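You operate a simulated robot arm through the tools that you are given. There is no shell and no other tool. Be economical: measure what you need, move in short steps, check, and stop when the job is done.

The job below is to be done with a simulated two-armed robot. You get a single attempt, and the scene is never put back.

Task
Put three of the loop blocks from the grey island bench on the black bench. Then open the debris drawer. Do these in the order given. Set down upright: loop block.

It is judged by the outcome, as a careful person would: the job done as asked, and still so three seconds after it is handed in. It fails if anything else is knocked over, pushed out of place, dropped, spilled or broken.

Robot
Two 7-joint arms with two-finger parallel grippers on one trunk, on a base that drives. Base frame: it is fixed to the floor where the robot stands at the start and does not move with it; the origin is under the middle of the robot, x ahead of it, y to its left, z up; the surface under the hand at the start is at about z = 860. Readings come in mm, rad, newtons and seconds.
The left shoulder is at the start at [50, 177, 1204], the right one opposite. With the tool pointing down near the work surface each hand reaches from about 200 to 700 mm from the robot's upright axis, wherever it stands, measured 20 degrees to its own side. Places, roughly: black bench [700, 4300, 800]; debris drawer [-3100, 1400, 200]. Payload 3.43 kg a hand.
The tool frame of a hand sits at the grasp point between the pads (the TCP): z along the fingers, y along the line on which they close. The tips reach 34 mm beyond it. Largest opening 128 mm; finger width 24, thickness 12; the body of the gripper, 48 by 130 mm, starts 96 mm behind the TCP.
Orientation is told as [roll, pitch, yaw] about the base's x, y, z axes, in that order, counted from this pose: with the fingers straight down and closing along the base's y, the tool's x points along the base's -x, its y along +y and its z along -z.

Tools
- The arms move only by the tool nudge_tool. It takes "left_deltas", "right_deltas" or both (then of equal length, played together; a hand with none holds still); each is a list of rows, each a list of 3 entries, a list of its own where there are three numbers: the turn, a rotation vector about the tool's x, y, z in units of 60 degrees (1.0 is 60 degrees), then the shift along the tool's x, y, z in units of 250 mm (1.0 is 250 mm), then the opening, from 0 (shut) to 1 (fully open). In form: [[[rx, ry, rz], [tx, ty, tz], jaw], ...]. A call has 1 to 8 rows; each row is the pose to reach, as a shift and turn from the pose commanded when the call began, along the tool's axes at that moment. A call with a number of a shift or a turn outside -1 to 1 is refused whole. A row lasts 0.2 s, in which the tool goes at most 50 mm and 0.15 rad; a call with a longer step from one row to the next is refused whole, and so is a gripper value outside its range. A pose out of reach is approached as far as the arm can. The call stops where the force on the tool passes 40 N (or 10 N more than at its start, if that is more) or the arm is blocked; 0.2 s more then pass. The fingers move at their own pace (about 108 mm/s each) and stop on an object; they squeeze with about 33 N. The grip force told is the motor's: it shows also when the fingers shut on nothing. Time passes only in rows, and 0.2 s behind the last, so rows that repeat a pose let the fingers close. The reply holds the time, the measured pose of the TCP, the force on the tool along the base axes, the opening and the grip force, in the units named above and with some noise, with the torque about the TCP (base axes, N m) and any sound that the robot's microphone picked up.
- Cameras (640 x 400 px; columns grow to the right, rows downward): "scene" is now at [149.8, 46.7, 1379.8]; the picture's right is [0.49, -0.87, 0.00], its down [-0.40, -0.23, -0.89] and it looks along [0.77, 0.44, -0.46] (base axes); focal length 248 px, centre (320, 200). "left" rides on the left gripper at [76, 11, -160] in its tool frame; the picture's right is [-0.15, 0.99, 0.00], its down [-0.88, -0.13, -0.45] and it looks along [-0.45, -0.07, 0.89] (tool axes); focal length 234 px, centre (320, 200). "right" rides on the right gripper at [76, -11, -160] in its tool frame; the picture's right is [0.15, 0.99, 0.00], its down [-0.88, 0.13, -0.46] and it looks along [-0.45, 0.07, 0.89] (tool axes); focal length 234 px, centre (320, 200).
- get_image(camera): a new picture of that camera. The clock stands still meanwhile.
- move_column(by): slides the trunk up (or, below 0, down) by that many mm; the arms and the scene camera ride with it, the base frame stays. It gives what a move gives, with no picture.
- base_move(legs): drives the robot by 1 to 6 legs, each [ahead, turn to the left] in mm and rad, along the robot's own axes; the way and the turn of a leg run together, so that a leg with both is an arc; at most 1500 mm and 3.142 rad a leg. The arms and the cameras ride along, it lands a little off, and it stops where it bumps. It gives what a move gives.
- pan_tilt(pan, tilt): turns the head with the scene camera to pan (to the left, within 1.396 rad either way) and tilt (down, from -0.506 to 1.204), counted from straight ahead of the robot. It gives what a move gives.
- pixel_to_xyz(camera, pixels): there is no depth. For up to 12 entries [column, row, z] of the newest picture of that camera ("zoom" is the newest enlarged one), the place [x, y] in the base frame at which the ray of that pixel passes the height z, good to about 3 mm. The clock stands still meanwhile.
- close_up(camera, box): a new picture of the part [left, top, right, bottom] of that camera's present view, enlarged. The clock stands still meanwhile.
- job_done(): hands the job in; it is judged then, once.

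Go step by step. Measure first, check grasps and placings, and put right what went wrong. The budget is 110 turns and 88 pictures, counting those below and the enlarged ones. Unless the task says otherwise, let go and move clear before handing in, and close with one line.

The tools are called after ">>>" by a JSON object that holds its "method" and its "body". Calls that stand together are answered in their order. nudge_tool: Moves the arms, as the interface text tells. Its arguments: {"type":"object","properties":{"left_deltas":{"type":"array","items":{"type":"array"}},"right_deltas":{"type":"array","items":{"type":"array"}}},"required":[]} The other tools are called the same way: move_column (by) slides the trunk up or down; base_move (legs) drives the base; pan_tilt (pan, tilt) turns the head that bears the scene camera; get_image (camera) takes a picture; pixel_to_xyz (camera, pixels) gives the place at which the rays of pixels pass given heights; close_up (camera, box) takes an enlarged picture of a part of a camera's view; job_done () hands the job in.

At the start:

```text
time: 0.0
left_tcp_pos: [359.4, 485.1, 1226.5]
left_tool_rot: [0.001, -0.002, -0.001]
left_force: [0.2, 0.8, 0.0]
left_moment: [0.03, 0.01, -0.01]
left_grip_width: 128.0
left_grip_force: 0.0
right_tcp_pos: [371.5, 43.3, 1102.6]
right_tool_rot: [-0.001, 0.001, 0.001]
right_force: [0.0, -1.0, 0.0]
right_moment: [0.02, -0.04, 0.0]
right_grip_width: 128.1
right_grip_force: 0.0
trunk travel left (down, up): [-375.0, 26.0]
robot x, y, heading: [-0.4, 3.0, 0.004]
head pan, tilt: [0.515, 0.482]
```

scene: 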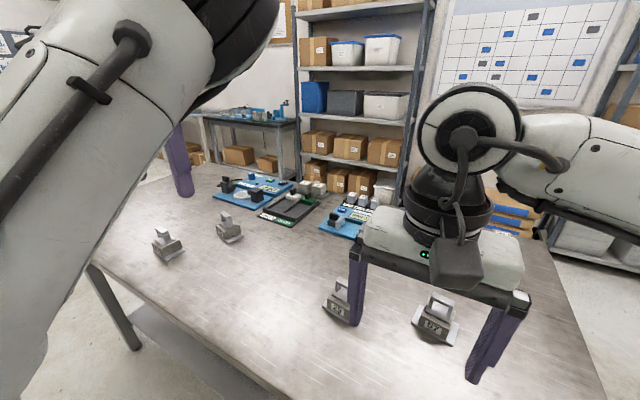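
right: 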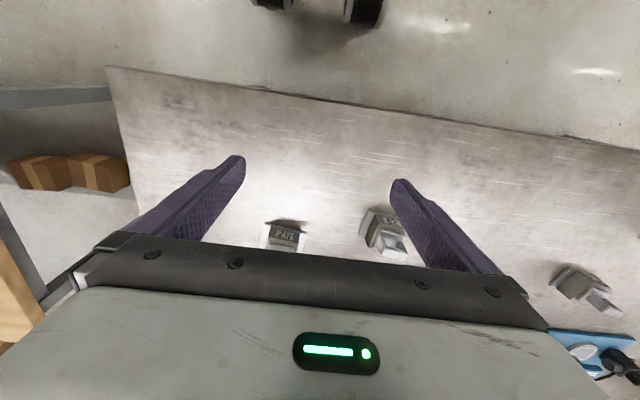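
left: 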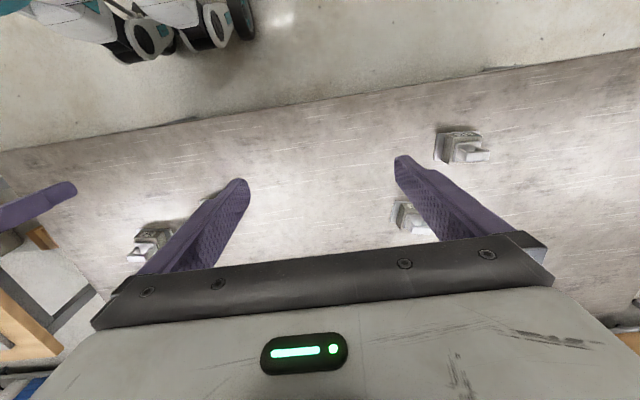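

The scene shows four loop blocks, near pixels (167,245), (229,228), (340,300) and (436,318). I'll enlarge the views to learn their shape.

>>> {"method": "close_up", "body": {"camera": "scene", "box": [130, 160, 290, 270]}}

>>> {"method": "close_up", "body": {"camera": "scene", "box": [310, 260, 480, 360]}}

>>> {"method": "close_up", "body": {"camera": "right", "box": [240, 180, 640, 380]}}

>>> {"method": "pixel_to_xyz", "body": {"camera": "scene", "pixels": [[170, 256, 860], [229, 238, 860], [340, 316, 860], [436, 335, 860], [90, 265, 860], [215, 165, 860], [540, 240, 860], [405, 208, 860]]}}

```text
3.64 times, centred on (210, 215) of scene
```

zoom: 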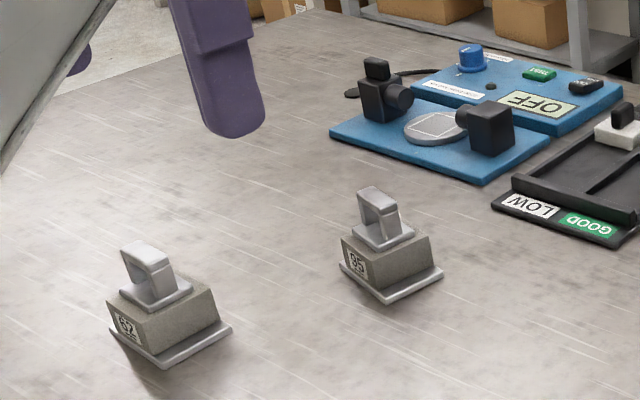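

```text
3.76 times, centred on (395, 310) of scene
```

zoom: 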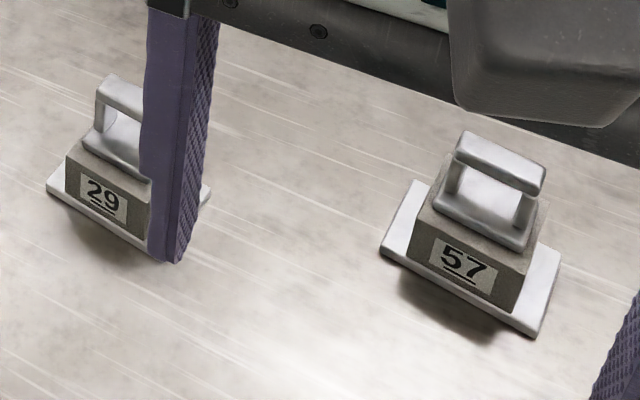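

```text
1.60 times, centred on (440, 280) of right
```

zoom: 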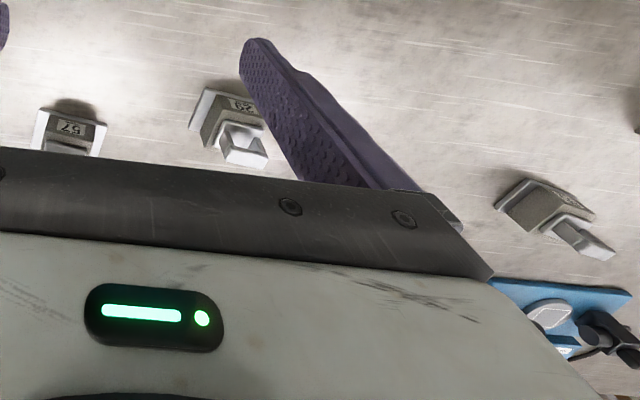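

```text
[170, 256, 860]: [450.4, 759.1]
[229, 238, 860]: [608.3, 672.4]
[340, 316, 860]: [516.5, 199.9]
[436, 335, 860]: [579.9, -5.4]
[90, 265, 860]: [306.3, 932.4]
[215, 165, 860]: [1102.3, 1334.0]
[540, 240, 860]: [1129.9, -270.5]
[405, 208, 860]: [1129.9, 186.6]
```

Four numbered loop blocks (62, 95, 29, 57). Now I look toward the black bench and the drawer, to plan the way.

>>> {"method": "pan_tilt", "body": {"pan": 1.39, "tilt": 0.2}}

>>> {"method": "get_image", "body": {"camera": "scene"}}

>>> {"method": "pan_tilt", "body": {"pan": 0.3, "tilt": 0.8}}

>>> {"method": "get_image", "body": {"camera": "scene"}}

```text
time: 1.2
left_tcp_pos: [359.8, 484.2, 1226.5]
left_tool_rot: [0.001, -0.002, 0.0]
left_force: [0.3, -0.4, 0.1]
left_moment: [-0.03, 0.01, 0.0]
left_grip_width: 128.4
left_grip_force: 0.0
right_tcp_pos: [370.5, 43.8, 1102.6]
right_tool_rot: [0.0, -0.001, 0.002]
right_force: [-0.5, 1.0, 0.8]
right_moment: [0.01, -0.03, 0.02]
right_grip_width: 127.9
right_grip_force: 0.0
trunk travel left (down, up): [-375.0, 26.0]
robot x, y, heading: [1.7, -1.7, -0.001]
head pan, tilt: [1.389, 0.201]
```

```text
81 pictures are left
```

scene: 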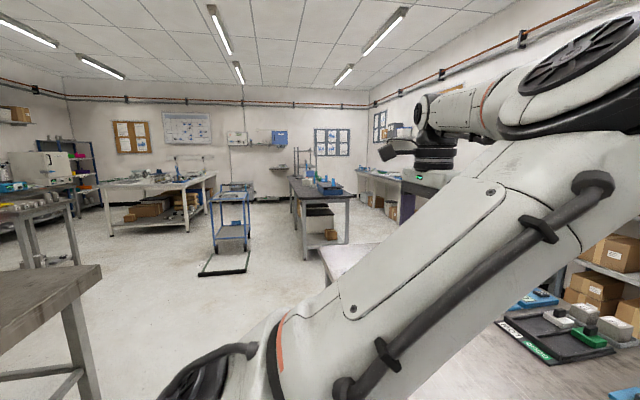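

```text
time: 2.5
left_tcp_pos: [359.7, 485.8, 1227.8]
left_tool_rot: [0.002, -0.002, -0.001]
left_force: [0.5, -0.3, 1.2]
left_moment: [0.03, 0.02, 0.02]
left_grip_width: 127.7
left_grip_force: 0.1
right_tcp_pos: [370.3, 43.5, 1102.9]
right_tool_rot: [-0.001, 0.001, 0.001]
right_force: [0.0, -0.4, 1.2]
right_moment: [-0.02, -0.01, 0.02]
right_grip_width: 128.0
right_grip_force: 0.1
trunk travel left (down, up): [-375.0, 26.0]
robot x, y, heading: [1.6, -0.3, -0.005]
head pan, tilt: [0.3, 0.799]
```

```text
80 pictures are left
```

scene: 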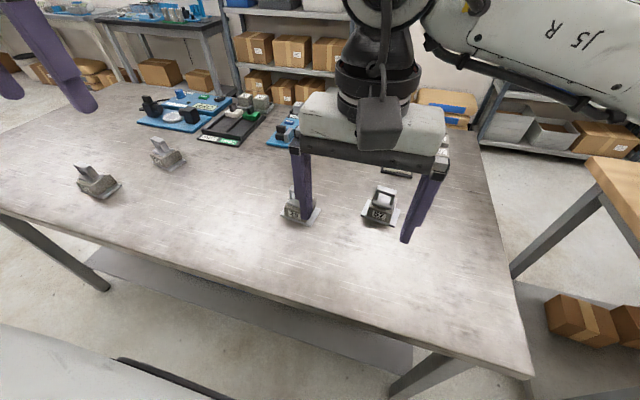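

The black bench is the dark one at (320,200) in the left-looking view. I now measure the blocks and the table edge.

>>> {"method": "pixel_to_xyz", "body": {"camera": "scene", "pixels": [[0, 208, 860], [265, 290, 860], [530, 376, 860], [98, 192, 860], [167, 163, 860], [298, 216, 860], [380, 218, 860], [580, 160, 860]]}}

>>> {"method": "close_up", "body": {"camera": "scene", "box": [60, 130, 200, 217]}}

>>> {"method": "close_up", "body": {"camera": "scene", "box": [270, 160, 430, 260]}}

```text
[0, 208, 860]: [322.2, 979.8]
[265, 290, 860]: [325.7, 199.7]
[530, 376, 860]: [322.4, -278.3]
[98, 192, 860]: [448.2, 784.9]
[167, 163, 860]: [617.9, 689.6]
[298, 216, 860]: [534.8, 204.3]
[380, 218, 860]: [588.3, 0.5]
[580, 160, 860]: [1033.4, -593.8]
```

```text
4.57 times, centred on (130, 174) of scene
```

zoom: 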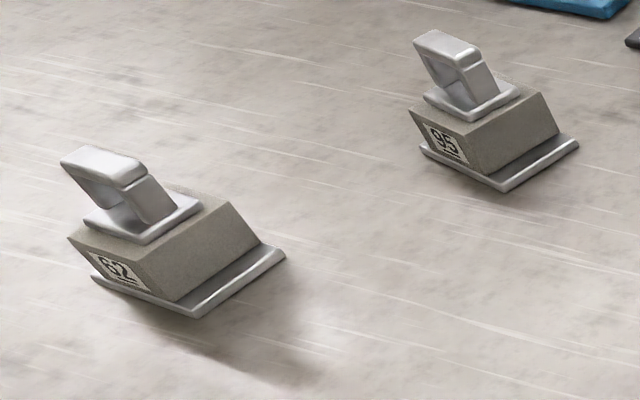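

```text
4.00 times, centred on (350, 210) of scene
```

zoom: 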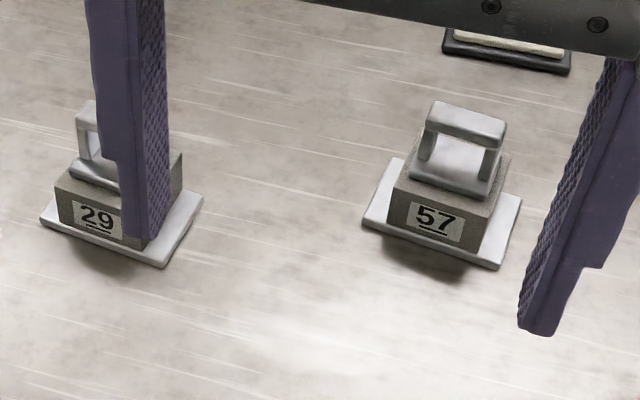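

I measure block 57 and the visible part of 29 in this enlarged view (plate corners on the table, body and loop tops).

>>> {"method": "pixel_to_xyz", "body": {"camera": "zoom", "pixels": [[362, 222, 862], [499, 270, 862], [522, 200, 868], [392, 160, 868], [388, 222, 868], [478, 252, 868], [395, 187, 895], [487, 218, 895], [511, 155, 895], [40, 222, 862], [163, 268, 862], [203, 196, 868]]}}

>>> {"method": "pixel_to_xyz", "body": {"camera": "zoom", "pixels": [[426, 120, 925], [496, 145, 925], [435, 102, 930], [506, 122, 930], [426, 120, 935], [496, 145, 935], [435, 102, 935], [506, 122, 935]]}}

```text
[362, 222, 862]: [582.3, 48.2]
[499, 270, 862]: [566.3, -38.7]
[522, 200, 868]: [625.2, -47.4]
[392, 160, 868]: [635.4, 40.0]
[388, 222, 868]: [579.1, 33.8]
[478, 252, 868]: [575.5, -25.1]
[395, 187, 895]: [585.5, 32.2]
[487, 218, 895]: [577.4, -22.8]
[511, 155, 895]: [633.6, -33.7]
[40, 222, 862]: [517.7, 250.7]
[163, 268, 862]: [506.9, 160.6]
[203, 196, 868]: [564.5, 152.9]
```

```text
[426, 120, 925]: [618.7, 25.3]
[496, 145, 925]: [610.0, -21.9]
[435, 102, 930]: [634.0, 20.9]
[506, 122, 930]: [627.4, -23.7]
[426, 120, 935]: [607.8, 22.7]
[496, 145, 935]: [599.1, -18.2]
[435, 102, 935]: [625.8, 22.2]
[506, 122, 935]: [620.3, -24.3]
```

Blocks measure about 88×58 mm at the plate with a 57 mm body, top at about z 898. Block 57 is centred near (602,0), yaw about -9°. I move the right hand above it and look.

>>> {"method": "nudge_tool", "body": {"right_deltas": [[[0, 0, 0.024], [-0.155, -0.029, 0.028], 1], [[0, 0, 0.048], [-0.31, -0.057, 0.056], 1], [[0, 0, 0.072], [-0.464, -0.086, 0.084], 1], [[0, 0, 0.096], [-0.62, -0.115, 0.112], 1], [[0, 0, 0.12], [-0.773, -0.143, 0.14], 1], [[0, 0, 0.143], [-0.928, -0.172, 0.168], 1]]}}

>>> {"method": "get_image", "body": {"camera": "right"}}

>>> {"method": "get_image", "body": {"camera": "scene"}}

```text
time: 3.9
left_tcp_pos: [359.7, 487.6, 1225.8]
left_tool_rot: [-0.002, -0.002, 0.003]
left_force: [-0.4, 1.0, -0.9]
left_moment: [-0.04, -0.03, -0.01]
left_grip_width: 128.1
left_grip_force: 0.0
right_tcp_pos: [602.8, 2.8, 1062.2]
right_tool_rot: [-0.003, -0.003, -0.144]
right_force: [0.2, -0.2, 0.4]
right_moment: [-0.01, 0.02, 0.05]
right_grip_width: 127.9
right_grip_force: 0.0
trunk travel left (down, up): [-375.0, 26.0]
robot x, y, heading: [-1.0, 0.1, -0.002]
head pan, tilt: [0.3, 0.799]
```

```text
77 pictures are left
```

right: 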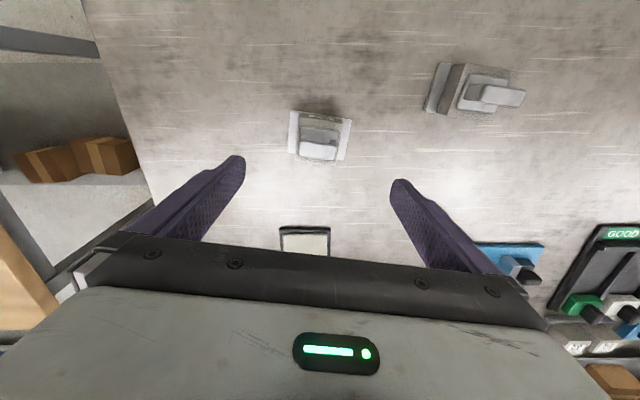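

```text
76 pictures are left
```

scene: 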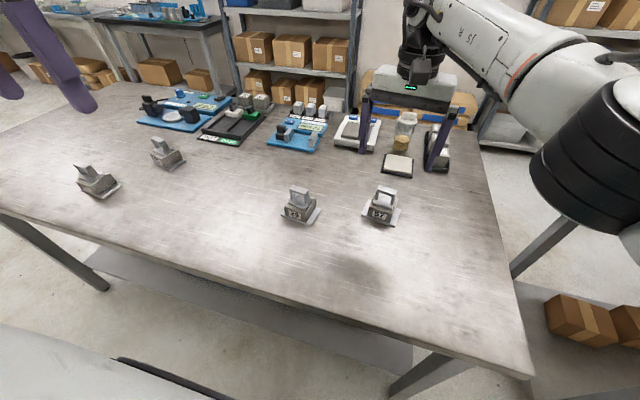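

The block sits at (319,137) in the right camera, about where the TCP projects onto the table. I check with pixel rays.

>>> {"method": "close_up", "body": {"camera": "right", "box": [270, 90, 370, 170]}}

>>> {"method": "close_up", "body": {"camera": "scene", "box": [270, 170, 410, 240]}}

```text
5.00 times, centred on (320, 130) of right
```

zoom: 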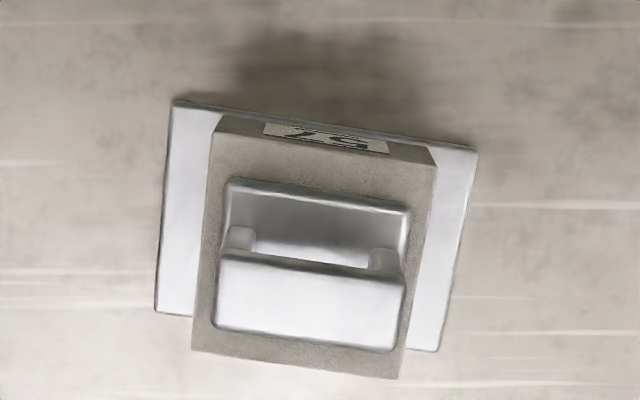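

```text
4.57 times, centred on (340, 205) of scene
```

zoom: 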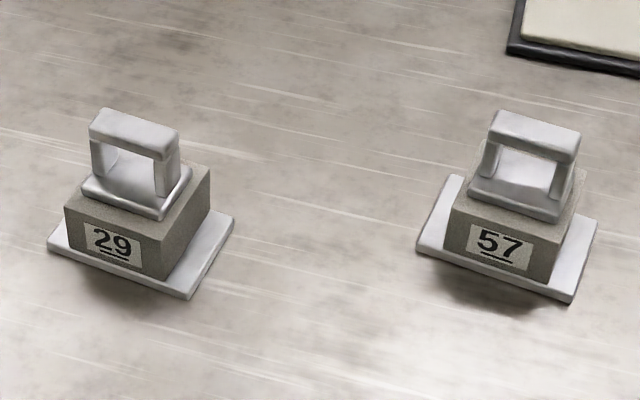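

Alignment is within 2° and centred. I descend to TCP z≈909 (tips just above the plate flange) and close on the body sides.

>>> {"method": "nudge_tool", "body": {"right_deltas": [[[0, 0, 0.015], [0, 0.0, 0.16], 1], [[0, 0, 0.03], [0, 0, 0.32], 1], [[0, 0, 0.03], [0, 0, 0.48], 1], [[0, 0, 0.03], [0, 0, 0.61], 1], [[0, 0, 0.03], [0, 0, 0.61], 1]]}}

>>> {"method": "close_up", "body": {"camera": "scene", "box": [320, 120, 480, 240]}}

```text
time: 5.1
left_tcp_pos: [359.3, 484.9, 1226.6]
left_tool_rot: [0.001, 0.0, 0.001]
left_force: [0.5, -0.3, 0.2]
left_moment: [-0.03, 0.0, 0.01]
left_grip_width: 127.9
left_grip_force: 0.0
right_tcp_pos: [600.5, 0.5, 908.5]
right_tool_rot: [0.0, 0.0, -0.178]
right_force: [-0.1, 0.6, 0.0]
right_moment: [-0.04, -0.01, 0.02]
right_grip_width: 128.1
right_grip_force: 0.0
trunk travel left (down, up): [-375.0, 26.0]
robot x, y, heading: [-0.0, -4.3, 0.004]
head pan, tilt: [0.3, 0.799]
```

```text
3.33 times, centred on (400, 180) of scene
```

zoom: 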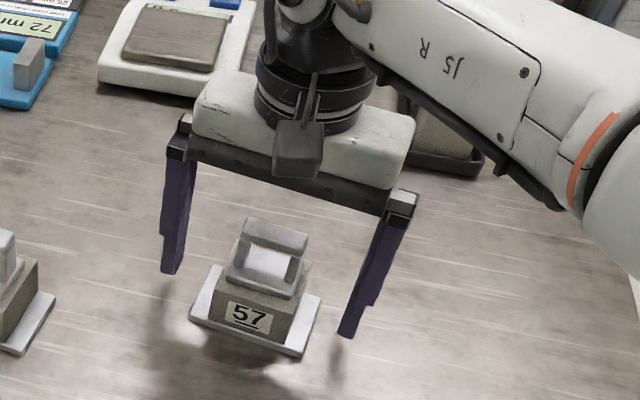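

Fingers straddle block 57 well. I close, letting a few rows pass.

>>> {"method": "nudge_tool", "body": {"right_deltas": [[[0, 0, 0], [0, 0, 0], 0.45], [[0, 0, 0], [0, 0, 0], 0], [[0, 0, 0], [0, 0, 0], 0], [[0, 0, 0], [0, 0, 0], 0], [[0, 0, 0], [0, 0, 0], 0]]}}

>>> {"method": "close_up", "body": {"camera": "scene", "box": [320, 120, 480, 240]}}

```text
time: 6.3
left_tcp_pos: [359.5, 485.6, 1228.0]
left_tool_rot: [0.001, -0.001, 0.001]
left_force: [0.3, 0.3, 0.8]
left_moment: [0.02, 0.02, 0.0]
left_grip_width: 128.0
left_grip_force: 0.0
right_tcp_pos: [601.2, -0.1, 909.2]
right_tool_rot: [-0.002, 0.0, -0.18]
right_force: [-1.2, -2.0, -0.1]
right_moment: [-0.27, 0.16, 0.03]
right_grip_width: 60.2
right_grip_force: 33.3
trunk travel left (down, up): [-375.0, 26.0]
robot x, y, heading: [0.9, -2.8, -0.002]
head pan, tilt: [0.3, 0.799]
```

```text
3.33 times, centred on (400, 180) of scene
```

zoom: 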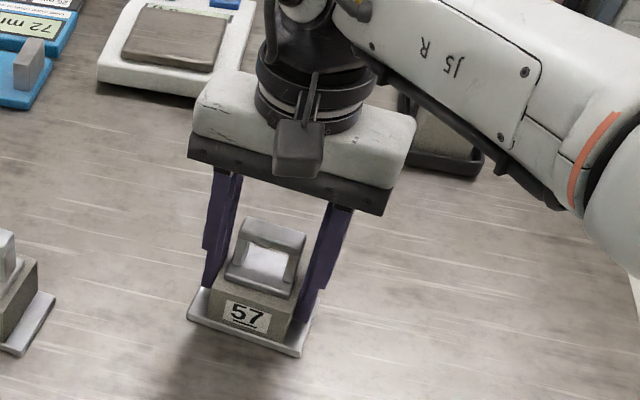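

Gripped at 60 mm with 33 N. Lift and read the force.

>>> {"method": "nudge_tool", "body": {"right_deltas": [[[0, 0, 0], [0, 0, -0.06], 0], [[0, 0, 0], [0, 0, -0.18], 0], [[0, 0, 0], [0, 0, -0.34], 0], [[0, 0, 0], [0, 0, -0.5], 0], [[0, 0, 0], [0, 0, -0.66], 0], [[0, 0, 0], [0.15, -0.11, -0.7], 0], [[0, 0, 0], [0.3, -0.22, -0.7], 0], [[0, 0, 0], [0.45, -0.33, -0.7], 0]]}}

>>> {"method": "get_image", "body": {"camera": "scene"}}

```text
time: 8.1
left_tcp_pos: [361.6, 481.4, 1227.1]
left_tool_rot: [0.004, -0.001, 0.0]
left_force: [-0.6, 0.7, 0.6]
left_moment: [0.08, 0.04, -0.03]
left_grip_width: 128.0
left_grip_force: 0.0
right_tcp_pos: [477.2, -64.7, 1083.2]
right_tool_rot: [0.001, 0.002, -0.183]
right_force: [-0.6, -0.6, -6.6]
right_moment: [0.04, 0.01, 0.0]
right_grip_width: 59.6
right_grip_force: 32.9
trunk travel left (down, up): [-375.0, 26.0]
robot x, y, heading: [2.4, -2.9, -0.004]
head pan, tilt: [0.3, 0.799]
```

```text
71 pictures are left
```

scene: 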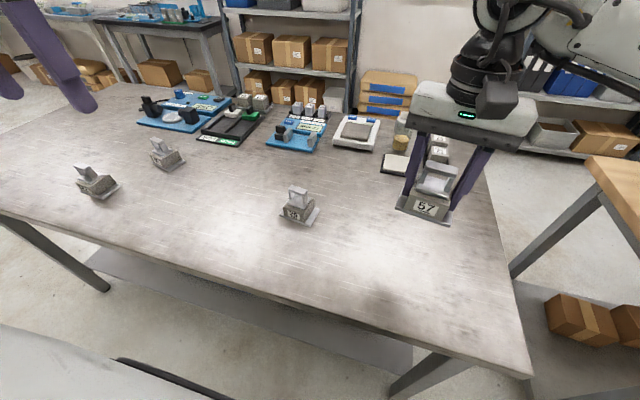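

Block 57 is held (6.6 N). Left hand goes above block 29, centre about (541,202), yaw about -7°.

>>> {"method": "nudge_tool", "body": {"left_deltas": [[[0, 0, 0.02], [-0.067, -0.166, 0.033], 1], [[0, 0, 0.04], [-0.133, -0.333, 0.067], 1], [[0, 0, 0.06], [-0.2, -0.5, 0.1], 1], [[0, 0, 0.08], [-0.267, -0.667, 0.133], 1], [[0, 0, 0.1], [-0.333, -0.833, 0.167], 1], [[0, 0, 0.12], [-0.4, -1.0, 0.2], 1]]}}

>>> {"method": "nudge_tool", "body": {"left_deltas": [[[0, 0, 0], [-0.077, -0.042, 0.107], 1], [[0, 0, 0], [-0.153, -0.084, 0.214], 1], [[0, 0, 0], [-0.23, -0.126, 0.32], 1], [[0, 0, 0], [-0.307, -0.167, 0.428], 1]]}}

>>> {"method": "close_up", "body": {"camera": "left", "box": [240, 80, 400, 200]}}

>>> {"method": "get_image", "body": {"camera": "scene"}}

```text
time: 9.5
left_tcp_pos: [471.2, 374.4, 1192.1]
left_tool_rot: [-0.007, 0.01, -0.087]
left_force: [1.1, -0.8, 0.5]
left_moment: [0.01, 0.02, 0.02]
left_grip_width: 128.0
left_grip_force: 0.0
left hand out of reach, approached as far as the arm can: row 3, 4, 5, 6
right_tcp_pos: [478.1, -61.3, 1084.5]
right_tool_rot: [0.0, 0.002, -0.179]
right_force: [0.8, 0.2, -6.1]
right_moment: [0.0, 0.04, -0.02]
right_grip_width: 59.6
right_grip_force: 32.3
trunk travel left (down, up): [-375.0, 26.0]
robot x, y, heading: [-4.6, -1.1, -0.002]
head pan, tilt: [0.3, 0.799]
```

```text
time: 10.5
left_tcp_pos: [547.5, 324.1, 1093.2]
left_tool_rot: [0.0, -0.008, -0.104]
left_force: [-0.6, 0.3, -0.3]
left_moment: [0.03, -0.05, -0.01]
left_grip_width: 127.8
left_grip_force: 0.1
left hand out of reach, approached as far as the arm can: row 2, 3
right_tcp_pos: [477.7, -62.1, 1084.9]
right_tool_rot: [0.001, 0.001, -0.179]
right_force: [-0.3, -0.7, -6.3]
right_moment: [0.05, 0.01, -0.02]
right_grip_width: 59.9
right_grip_force: 32.6
trunk travel left (down, up): [-375.0, 26.0]
robot x, y, heading: [0.9, 2.3, 0.0]
head pan, tilt: [0.3, 0.799]
```

```text
3.33 times, centred on (320, 140) of left
```

zoom: 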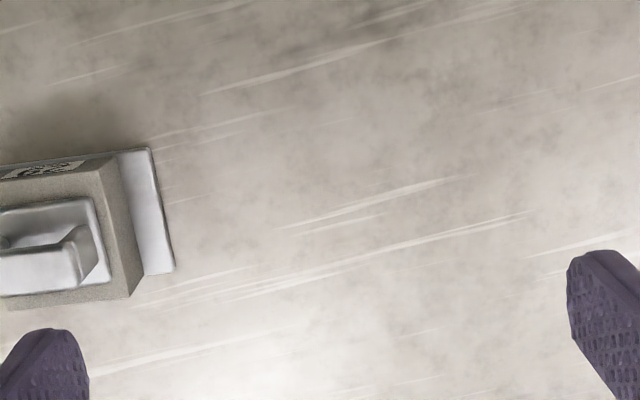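

```text
69 pictures are left
```

scene: 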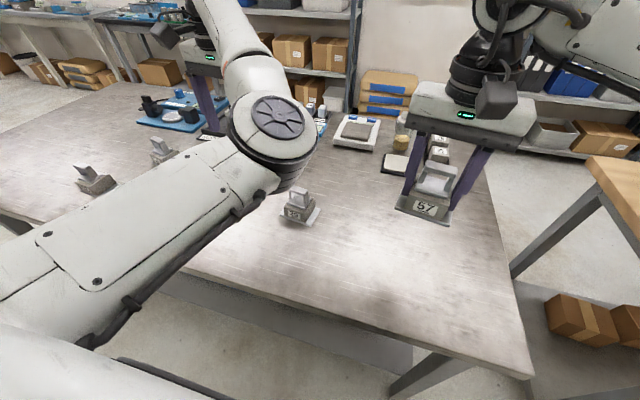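

The left hand stopped at (547,324,1093). I continue to above block 29.

>>> {"method": "nudge_tool", "body": {"left_deltas": [[[0, 0, 0], [-0.007, -0.122, 0.025], 1], [[0, 0, 0.01], [-0.014, -0.244, 0.05], 1], [[0, 0, 0.02], [-0.02, -0.366, 0.075], 1], [[0, 0, 0.02], [-0.027, -0.488, 0.1], 1], [[0, 0, 0.02], [-0.027, -0.488, 0.1], 1]]}}

>>> {"method": "close_up", "body": {"camera": "left", "box": [240, 80, 400, 200]}}

```text
time: 11.7
left_tcp_pos: [605.1, 228.5, 1068.1]
left_tool_rot: [0.001, -0.006, -0.122]
left_force: [-0.4, 0.1, 0.3]
left_moment: [0.0, 0.02, -0.02]
left_grip_width: 127.7
left_grip_force: 0.0
left hand out of reach, approached as far as the arm can: row 1, 2, 3, 4, 5
right_tcp_pos: [476.8, -61.1, 1085.1]
right_tool_rot: [-0.001, 0.001, -0.178]
right_force: [0.4, -0.3, -5.3]
right_moment: [-0.02, -0.01, 0.01]
right_grip_width: 59.4
right_grip_force: 33.4
trunk travel left (down, up): [-375.0, 26.0]
robot x, y, heading: [-1.0, 0.9, 0.001]
head pan, tilt: [0.3, 0.799]
```

```text
3.33 times, centred on (320, 140) of left
```

zoom: 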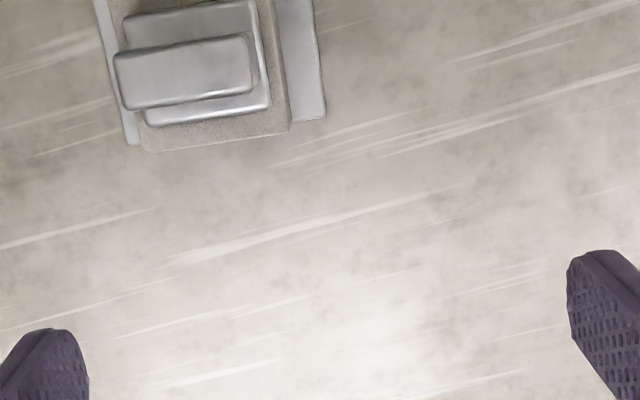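

The left arm was pushed outward to (605,228) — probably a joint limit at this height. I go lower (tips still above the loop) and try again.

>>> {"method": "nudge_tool", "body": {"left_deltas": [[[0, 0, 0], [0, 0, 0.14], 1], [[0, 0, 0], [0, 0, 0.28], 1], [[0, 0, 0], [0.08, -0.045, 0.28], 1], [[0, 0, 0], [0.16, -0.09, 0.28], 1], [[0, 0, 0], [0.24, -0.136, 0.28], 1], [[0, 0, 0], [0.24, -0.136, 0.28], 1]]}}

>>> {"method": "get_image", "body": {"camera": "scene"}}

```text
time: 13.3
left_tcp_pos: [593.1, 235.6, 988.9]
left_tool_rot: [0.019, -0.014, -0.097]
left_force: [0.6, 0.2, 0.6]
left_moment: [0.0, -0.01, 0.01]
left_grip_width: 128.0
left_grip_force: 0.0
left hand out of reach, approached as far as the arm can: row 3, 4, 5, 6
right_tcp_pos: [476.8, -62.7, 1083.3]
right_tool_rot: [-0.002, 0.002, -0.18]
right_force: [-0.2, 0.5, -7.2]
right_moment: [0.0, 0.01, 0.01]
right_grip_width: 59.7
right_grip_force: 33.3
trunk travel left (down, up): [-375.0, 26.0]
robot x, y, heading: [2.1, 1.1, 0.002]
head pan, tilt: [0.3, 0.799]
stopped in row 6 (left hand): the arm was blocked; the commanded pose is now the measured one
```

```text
67 pictures are left
```

scene: 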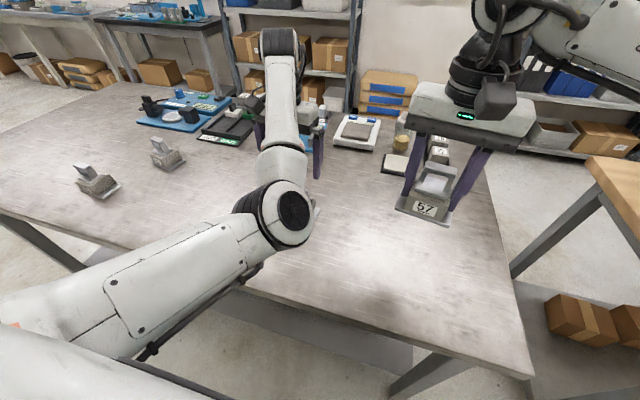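

The left elbow hangs low over block 29 and may have touched it; I back straight up and look.

>>> {"method": "nudge_tool", "body": {"left_deltas": [[[0, 0, 0], [0, 0, -0.12], 1], [[0, 0, 0], [0, 0, -0.24], 1], [[0, 0, 0], [0.0, 0.1, -0.36], 1], [[0, 0, 0], [0.05, 0.2, -0.45], 1], [[0, 0, 0], [0.1, 0.35, -0.5], 1], [[0, 0, 0], [0.2, 0.45, -0.55], 1], [[0, 0, 0], [0.3, 0.55, -0.6], 1], [[0, 0, 0], [0.4, 0.65, -0.7], 1]]}}

>>> {"method": "get_image", "body": {"camera": "scene"}}

```text
time: 15.1
left_tcp_pos: [505.4, 401.3, 1163.3]
left_tool_rot: [0.015, -0.015, -0.104]
left_force: [0.8, 0.5, -0.2]
left_moment: [0.0, 0.0, 0.0]
left_grip_width: 128.0
left_grip_force: 0.0
left hand out of reach, approached as far as the arm can: row 2
right_tcp_pos: [477.1, -61.6, 1084.4]
right_tool_rot: [0.0, 0.0, -0.178]
right_force: [-0.4, 0.1, -6.4]
right_moment: [0.04, 0.02, 0.0]
right_grip_width: 59.7
right_grip_force: 33.3
trunk travel left (down, up): [-375.0, 26.0]
robot x, y, heading: [-1.7, -4.8, -0.0]
head pan, tilt: [0.3, 0.799]
```

```text
66 pictures are left
```

scene: 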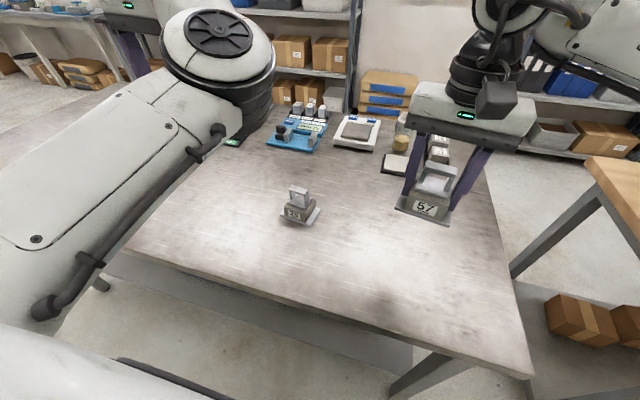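

Block 29 is still in place at (298,215). The left arm stands elbow-in, so it suits targets to its own side; I return it to its start pose, then turn the base right by about 0.57 rad so block 29 comes under it.

>>> {"method": "nudge_tool", "body": {"left_deltas": [[[0, 0, -0.1], [0.153, 0.068, -0.063], 1], [[0, 0, -0.1], [0.306, 0.137, -0.126], 1], [[0, 0, -0.1], [0.459, 0.205, -0.189], 1], [[0, 0, -0.1], [0.612, 0.274, -0.252], 1]]}}

>>> {"method": "base_move", "body": {"legs": [[0, -0.57]]}}

>>> {"method": "pan_tilt", "body": {"pan": 0.7, "tilt": 0.8}}

>>> {"method": "get_image", "body": {"camera": "scene"}}

>>> {"method": "get_image", "body": {"camera": "left"}}

```text
time: 16.1
left_tcp_pos: [359.4, 484.8, 1226.5]
left_tool_rot: [0.016, -0.016, 0.001]
left_force: [0.3, 0.1, 0.0]
left_moment: [0.01, -0.01, -0.03]
left_grip_width: 127.8
left_grip_force: 0.1
right_tcp_pos: [476.8, -61.1, 1084.3]
right_tool_rot: [-0.001, 0.0, -0.179]
right_force: [-0.2, -0.2, -7.0]
right_moment: [-0.03, 0.03, 0.01]
right_grip_width: 59.7
right_grip_force: 32.9
trunk travel left (down, up): [-375.0, 26.0]
robot x, y, heading: [0.5, -2.6, -0.001]
head pan, tilt: [0.3, 0.799]
```

```text
time: 18.1
left_tcp_pos: [564.3, 211.7, 1226.3]
left_tool_rot: [0.014, -0.015, -0.569]
left_force: [0.3, 0.4, 0.4]
left_moment: [0.0, 0.03, 0.0]
left_grip_width: 127.9
left_grip_force: 0.1
right_tcp_pos: [368.0, -308.3, 1085.0]
right_tool_rot: [0.0, 0.001, -0.751]
right_force: [-0.6, -0.6, -6.6]
right_moment: [0.01, 0.02, -0.03]
right_grip_width: 59.8
right_grip_force: 32.6
trunk travel left (down, up): [-375.0, 26.0]
robot x, y, heading: [-1.8, 5.1, -0.572]
head pan, tilt: [0.3, 0.799]
```

```text
time: 19.0
left_tcp_pos: [565.0, 212.5, 1224.9]
left_tool_rot: [0.016, -0.016, -0.566]
left_force: [0.1, 1.3, -0.7]
left_moment: [-0.01, 0.02, 0.03]
left_grip_width: 128.0
left_grip_force: 0.1
right_tcp_pos: [367.7, -309.5, 1085.9]
right_tool_rot: [0.002, -0.001, -0.75]
right_force: [-0.1, 0.4, -6.5]
right_moment: [0.03, 0.01, 0.0]
right_grip_width: 60.0
right_grip_force: 33.1
trunk travel left (down, up): [-375.0, 26.0]
robot x, y, heading: [0.2, -2.8, -0.57]
head pan, tilt: [0.7, 0.799]
```

```text
65 pictures are left
```

scene: 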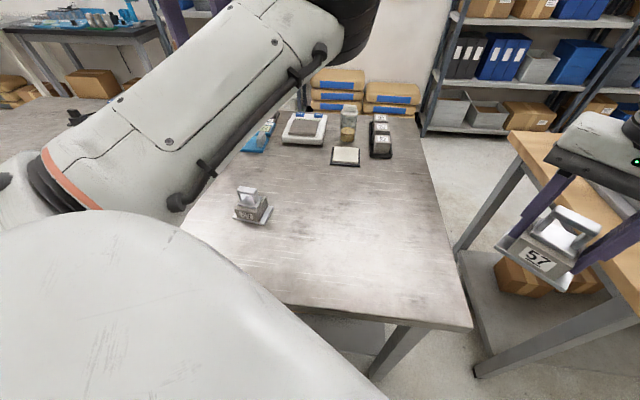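

```text
64 pictures are left
```

left: 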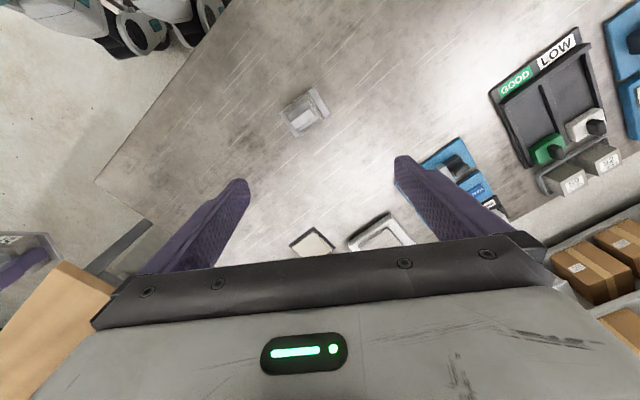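

Block 29 is now almost under the left hand at (305,110). I measure it again and rotate the hand.

>>> {"method": "close_up", "body": {"camera": "left", "box": [265, 75, 345, 145]}}

>>> {"method": "pixel_to_xyz", "body": {"camera": "left", "pixels": [[305, 112, 895], [305, 112, 865]]}}

```text
5.71 times, centred on (305, 110) of left
```

zoom: 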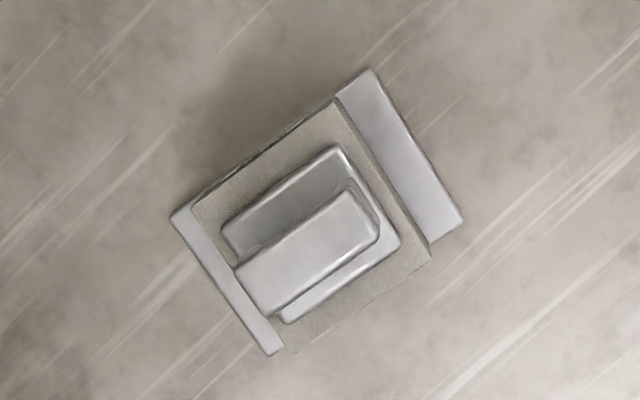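

```text
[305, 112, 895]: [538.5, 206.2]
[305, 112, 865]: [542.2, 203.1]
```

>>> {"method": "pixel_to_xyz", "body": {"camera": "zoom", "pixels": [[170, 215, 864], [270, 356, 864], [372, 68, 864], [463, 222, 864], [430, 262, 898], [285, 345, 898], [338, 98, 898], [192, 200, 898]]}}

```text
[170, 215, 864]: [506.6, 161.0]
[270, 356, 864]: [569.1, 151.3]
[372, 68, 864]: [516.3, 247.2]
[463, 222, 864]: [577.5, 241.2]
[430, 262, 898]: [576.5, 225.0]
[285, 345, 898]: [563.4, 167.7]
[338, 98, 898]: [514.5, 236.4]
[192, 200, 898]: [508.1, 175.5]
```

Block 29: centre (541.5,200.5), yaw -0.105. Hand rotates and comes down to z≈1050.

>>> {"method": "nudge_tool", "body": {"left_deltas": [[[0, 0, -0.1], [0.013, -0.022, 0.15], 1], [[0, 0, -0.2], [0.026, -0.044, 0.3], 1], [[0, 0, -0.3], [0.04, -0.066, 0.45], 1], [[0, 0, -0.4], [0.053, -0.089, 0.6], 1], [[0, 0, -0.44], [0.053, -0.089, 0.7], 1], [[0, 0, -0.44], [0.053, -0.089, 0.7], 1]]}}

>>> {"method": "get_image", "body": {"camera": "scene"}}

>>> {"method": "close_up", "body": {"camera": "left", "box": [240, 80, 400, 200]}}

```text
time: 20.4
left_tcp_pos: [545.9, 201.1, 1049.5]
left_tool_rot: [0.008, -0.022, -0.106]
left_force: [-1.1, 0.2, 0.6]
left_moment: [-0.02, 0.0, 0.01]
left_grip_width: 128.1
left_grip_force: 0.0
right_tcp_pos: [367.9, -310.1, 1084.4]
right_tool_rot: [0.0, -0.001, -0.749]
right_force: [-0.5, 0.5, -7.4]
right_moment: [0.03, -0.01, 0.0]
right_grip_width: 59.8
right_grip_force: 33.4
trunk travel left (down, up): [-375.0, 26.0]
robot x, y, heading: [-1.0, 0.5, -0.569]
head pan, tilt: [0.7, 0.799]
```

```text
62 pictures are left
```

scene: 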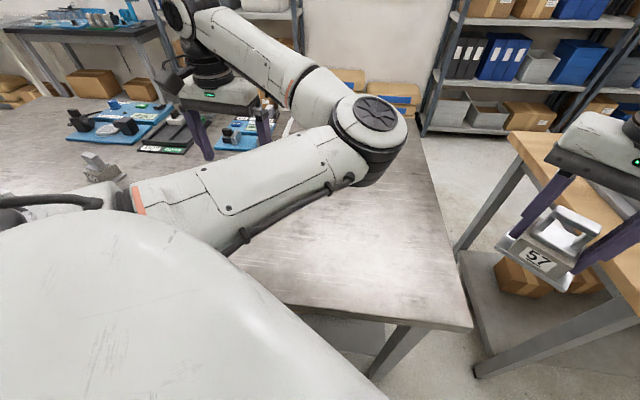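

```text
3.33 times, centred on (320, 140) of left
```

zoom: 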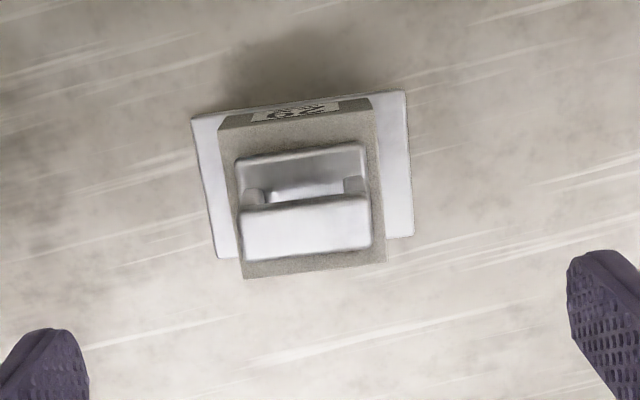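

Centred and aligned. Descend to z≈909 with small tilt correction.

>>> {"method": "nudge_tool", "body": {"left_deltas": [[[0.007, 0.02, 0], [0.016, 0, 0.14], 1], [[0.007, 0.02, 0], [0.016, 0, 0.28], 1], [[0.007, 0.02, 0], [0.016, 0, 0.42], 1], [[0.007, 0.02, 0], [0.016, 0, 0.563], 1], [[0.007, 0.02, 0], [0.016, 0, 0.563], 1]]}}

>>> {"method": "get_image", "body": {"camera": "left"}}

>>> {"method": "get_image", "body": {"camera": "scene"}}

```text
time: 21.6
left_tcp_pos: [545.6, 202.6, 909.2]
left_tool_rot: [0.0, 0.001, -0.107]
left_force: [0.2, -0.6, 0.0]
left_moment: [0.02, 0.0, -0.01]
left_grip_width: 127.8
left_grip_force: 0.0
right_tcp_pos: [368.6, -310.1, 1084.8]
right_tool_rot: [-0.001, 0.0, -0.751]
right_force: [0.3, -0.4, -6.1]
right_moment: [-0.04, 0.02, 0.0]
right_grip_width: 59.5
right_grip_force: 33.1
trunk travel left (down, up): [-375.0, 26.0]
robot x, y, heading: [2.3, 1.8, -0.573]
head pan, tilt: [0.7, 0.799]
```

```text
60 pictures are left
```

left: 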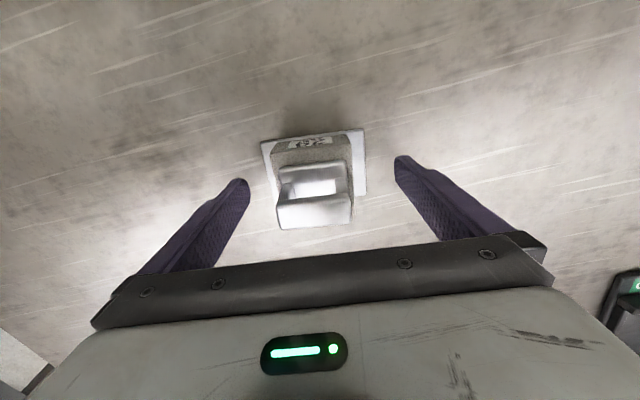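

```text
59 pictures are left
```

scene: 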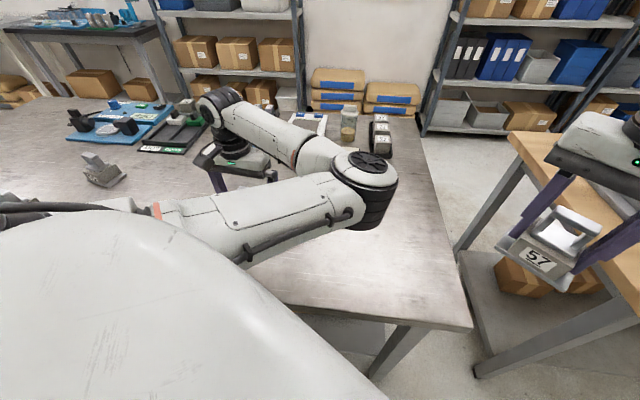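

The block is between the fingers; close and lift.

>>> {"method": "nudge_tool", "body": {"left_deltas": [[[0, 0, 0], [0, 0, 0], 0.45], [[0, 0, 0], [0, 0, 0], 0], [[0, 0, 0], [0, 0, 0], 0], [[0, 0, 0], [0, 0, 0], 0], [[0, 0, 0], [0, 0, 0], 0]]}}

>>> {"method": "nudge_tool", "body": {"left_deltas": [[[0, 0, 0], [0, 0, -0.06], 0], [[0, 0, 0], [0, 0, -0.18], 0], [[0, 0, 0], [0, 0, -0.34], 0], [[0, 0, 0], [0, 0, -0.5], 0], [[0, 0, 0], [0, 0, -0.66], 0], [[0, 0, 0], [0, 0, -0.8], 0], [[0, 0, 0], [0, 0, -0.9], 0]]}}

>>> {"method": "get_image", "body": {"camera": "left"}}

```text
time: 22.8
left_tcp_pos: [545.3, 201.6, 908.8]
left_tool_rot: [-0.001, -0.001, -0.106]
left_force: [0.5, -1.7, 1.4]
left_moment: [-0.24, -0.06, -0.03]
left_grip_width: 59.8
left_grip_force: 33.0
right_tcp_pos: [368.6, -310.2, 1084.9]
right_tool_rot: [-0.001, -0.002, -0.75]
right_force: [-0.7, -0.3, -6.9]
right_moment: [0.02, 0.0, 0.0]
right_grip_width: 59.7
right_grip_force: 32.8
trunk travel left (down, up): [-375.0, 26.0]
robot x, y, heading: [0.6, 2.7, -0.567]
head pan, tilt: [0.7, 0.799]
```

```text
time: 24.4
left_tcp_pos: [545.3, 204.1, 1134.3]
left_tool_rot: [-0.002, -0.001, -0.105]
left_force: [-0.5, 0.1, -5.6]
left_moment: [0.03, -0.04, -0.04]
left_grip_width: 59.9
left_grip_force: 33.1
right_tcp_pos: [369.4, -308.9, 1084.3]
right_tool_rot: [-0.002, 0.001, -0.751]
right_force: [1.2, -0.5, -6.1]
right_moment: [0.02, -0.01, -0.01]
right_grip_width: 59.6
right_grip_force: 32.6
trunk travel left (down, up): [-375.0, 26.0]
robot x, y, heading: [-4.1, -0.2, -0.571]
head pan, tilt: [0.7, 0.799]
```

```text
58 pictures are left
```

left: 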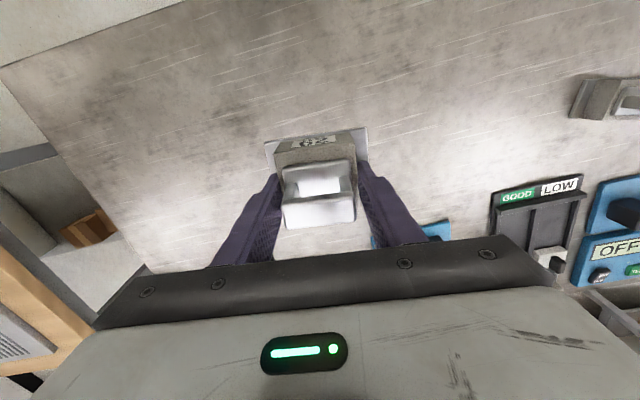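

Both blocks are held. I turn left to face the black bench (heading about 1.5) and look ahead.

>>> {"method": "base_move", "body": {"legs": [[0, 2.07]]}}

>>> {"method": "pan_tilt", "body": {"pan": 0.0, "tilt": 0.3}}

>>> {"method": "get_image", "body": {"camera": "scene"}}

```text
time: 29.7
left_tcp_pos: [-445.2, 376.2, 1133.4]
left_tool_rot: [-0.002, 0.001, 1.977]
left_force: [0.3, 0.1, -6.4]
left_moment: [0.03, 0.02, 0.02]
left_grip_width: 59.9
left_grip_force: 33.0
right_tcp_pos: [89.9, 472.7, 1084.1]
right_tool_rot: [-0.002, 0.001, 1.333]
right_force: [0.0, -0.5, -6.0]
right_moment: [0.01, 0.03, 0.0]
right_grip_width: 59.7
right_grip_force: 32.7
trunk travel left (down, up): [-375.0, 26.0]
robot x, y, heading: [-0.5, -0.5, 1.521]
head pan, tilt: [0.7, 0.799]
```

```text
time: 30.8
left_tcp_pos: [-446.1, 377.1, 1133.3]
left_tool_rot: [-0.001, 0.001, 1.977]
left_force: [0.4, -0.4, -5.8]
left_moment: [0.03, 0.03, -0.02]
left_grip_width: 60.0
left_grip_force: 33.4
right_tcp_pos: [89.4, 472.8, 1084.3]
right_tool_rot: [-0.003, 0.003, 1.331]
right_force: [0.1, 0.2, -5.2]
right_moment: [-0.04, 0.0, 0.01]
right_grip_width: 59.8
right_grip_force: 32.9
trunk travel left (down, up): [-375.0, 26.0]
robot x, y, heading: [-4.9, 0.3, 1.513]
head pan, tilt: [0.0, 0.3]
```

```text
57 pictures are left
```

scene: 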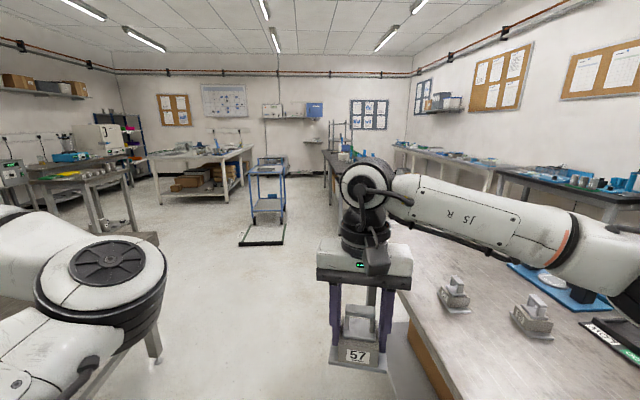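

The aisle is clear; the blue cart stands on a mat at (262,235), and the black bench is beyond the right gripper near (335,160). I measure them.

>>> {"method": "pixel_to_xyz", "body": {"camera": "scene", "pixels": [[238, 245, 0], [284, 245, 0], [244, 226, 0], [284, 224, 0], [250, 172, 900], [285, 172, 900], [325, 155, 800], [331, 202, 0], [400, 290, 860], [160, 350, 0], [158, 240, 800], [334, 208, 0]]}}

>>> {"method": "close_up", "body": {"camera": "scene", "box": [220, 110, 440, 260]}}

```text
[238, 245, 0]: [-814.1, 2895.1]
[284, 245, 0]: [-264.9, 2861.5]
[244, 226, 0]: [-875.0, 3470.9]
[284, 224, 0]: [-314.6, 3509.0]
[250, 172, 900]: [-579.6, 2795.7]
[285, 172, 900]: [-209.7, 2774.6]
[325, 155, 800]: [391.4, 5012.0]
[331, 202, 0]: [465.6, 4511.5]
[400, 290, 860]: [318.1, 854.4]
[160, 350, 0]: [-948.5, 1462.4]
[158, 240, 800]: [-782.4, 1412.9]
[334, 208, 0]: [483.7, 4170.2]
```

```text
2.67 times, centred on (330, 185) of scene
```

zoom: 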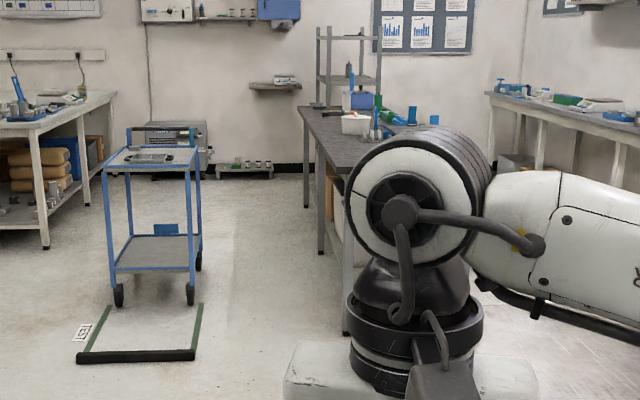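

The black bench's left edge runs at about x≈400, the near end around y≈3500, and the cart takes x -815…-265. I drive 1500 ahead and look again.

>>> {"method": "base_move", "body": {"legs": [[1500, 0]]}}

>>> {"method": "pan_tilt", "body": {"pan": -0.25, "tilt": 0.4}}

>>> {"method": "get_image", "body": {"camera": "scene"}}

```text
time: 38.3
left_tcp_pos: [-366.4, 1885.3, 1134.0]
left_tool_rot: [-0.003, -0.001, 1.985]
left_force: [-0.6, 0.9, -6.7]
left_moment: [0.02, 0.0, 0.0]
left_grip_width: 59.8
left_grip_force: 32.9
right_tcp_pos: [167.8, 1986.4, 1084.6]
right_tool_rot: [-0.003, 0.003, 1.342]
right_force: [-0.8, -0.3, -6.1]
right_moment: [-0.04, -0.02, 0.01]
right_grip_width: 59.5
right_grip_force: 32.9
trunk travel left (down, up): [-375.0, 26.0]
robot x, y, heading: [81.1, 1512.2, 1.52]
head pan, tilt: [0.0, 0.3]
```

```text
time: 39.1
left_tcp_pos: [-366.9, 1885.9, 1134.1]
left_tool_rot: [-0.002, 0.0, 1.984]
left_force: [0.0, -0.8, -5.8]
left_moment: [0.03, -0.03, 0.02]
left_grip_width: 59.8
left_grip_force: 33.0
right_tcp_pos: [167.2, 1987.8, 1084.1]
right_tool_rot: [-0.003, 0.003, 1.342]
right_force: [0.3, 0.8, -5.6]
right_moment: [-0.04, 0.0, 0.0]
right_grip_width: 59.7
right_grip_force: 32.9
trunk travel left (down, up): [-375.0, 26.0]
robot x, y, heading: [84.8, 1513.3, 1.525]
head pan, tilt: [-0.25, 0.4]
```

```text
55 pictures are left
```

scene: 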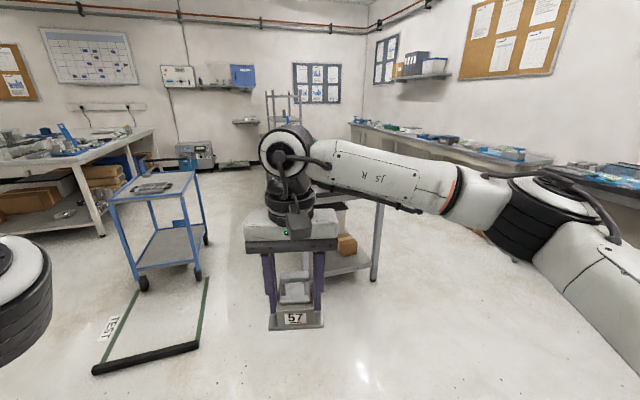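

The right arm hides the bench, but its near right leg stands at (374,281). I measure that and neighbours.

>>> {"method": "pixel_to_xyz", "body": {"camera": "scene", "pixels": [[374, 281, 0], [383, 203, 800], [386, 195, 800], [480, 240, 0], [208, 246, 0], [200, 345, 0], [143, 290, 0], [197, 170, 850]]}}

>>> {"method": "close_up", "body": {"camera": "scene", "box": [220, 80, 420, 300]}}

```text
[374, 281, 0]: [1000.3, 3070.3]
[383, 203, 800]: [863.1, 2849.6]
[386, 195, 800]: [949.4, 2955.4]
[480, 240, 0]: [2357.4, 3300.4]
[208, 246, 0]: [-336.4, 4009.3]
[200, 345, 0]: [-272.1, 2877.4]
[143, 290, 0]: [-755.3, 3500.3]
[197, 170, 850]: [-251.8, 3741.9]
```

```text
1.82 times, centred on (320, 190) of scene
```

zoom: 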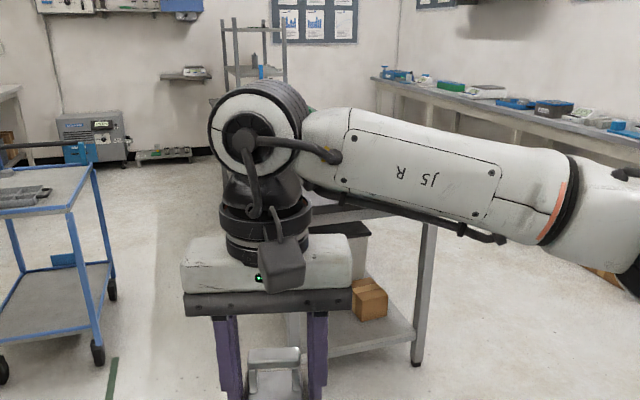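

The bench spans about x 400–1000 with its near end at y≈3030. I head for a spot near (690,2520) and look again.

>>> {"method": "base_move", "body": {"legs": [[0, -0.495], [1170, 0]]}}

>>> {"method": "pan_tilt", "body": {"pan": 0.5, "tilt": 0.6}}

>>> {"method": "get_image", "body": {"camera": "scene"}}

>>> {"method": "get_image", "body": {"camera": "left"}}

```text
time: 46.5
left_tcp_pos: [465.2, 3060.8, 1134.1]
left_tool_rot: [-0.001, 0.0, 1.498]
left_force: [-0.5, -0.2, -6.5]
left_moment: [-0.01, 0.0, -0.02]
left_grip_width: 59.8
left_grip_force: 33.1
right_tcp_pos: [983.1, 2900.9, 1085.2]
right_tool_rot: [-0.001, 0.001, 0.854]
right_force: [-0.3, 0.4, -5.6]
right_moment: [-0.01, -0.02, 0.0]
right_grip_width: 59.9
right_grip_force: 33.0
trunk travel left (down, up): [-375.0, 26.0]
robot x, y, heading: [690.5, 2523.8, 1.033]
head pan, tilt: [-0.25, 0.4]
```

```text
time: 47.5
left_tcp_pos: [464.8, 3060.3, 1133.3]
left_tool_rot: [-0.001, 0.001, 1.498]
left_force: [-0.1, -1.1, -5.7]
left_moment: [-0.01, 0.0, 0.01]
left_grip_width: 59.7
left_grip_force: 33.2
right_tcp_pos: [983.4, 2901.7, 1083.9]
right_tool_rot: [-0.003, 0.001, 0.857]
right_force: [-0.2, 0.0, -6.1]
right_moment: [-0.03, 0.0, 0.0]
right_grip_width: 59.8
right_grip_force: 32.8
trunk travel left (down, up): [-375.0, 26.0]
robot x, y, heading: [687.2, 2522.2, 1.037]
head pan, tilt: [0.499, 0.6]
```

```text
53 pictures are left
```

scene: 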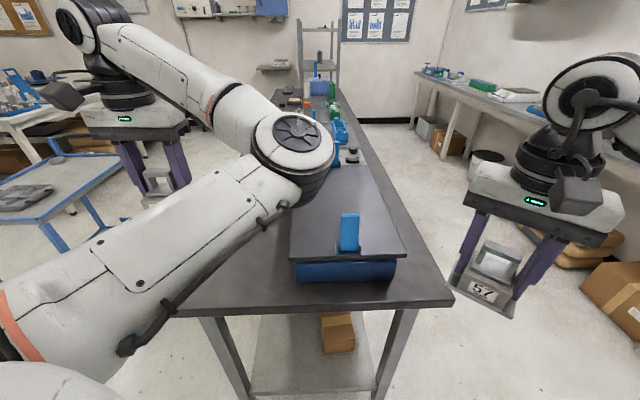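

```text
52 pictures are left
```

left: 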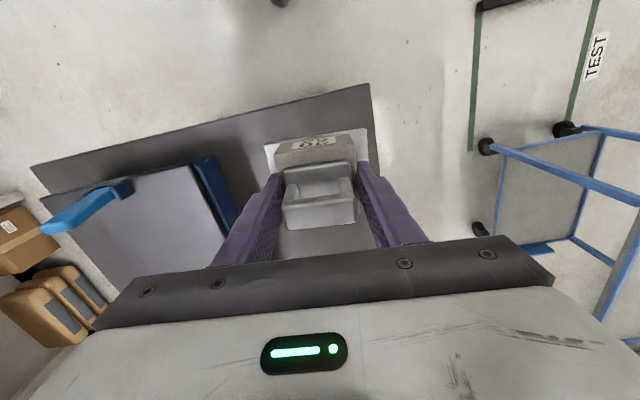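

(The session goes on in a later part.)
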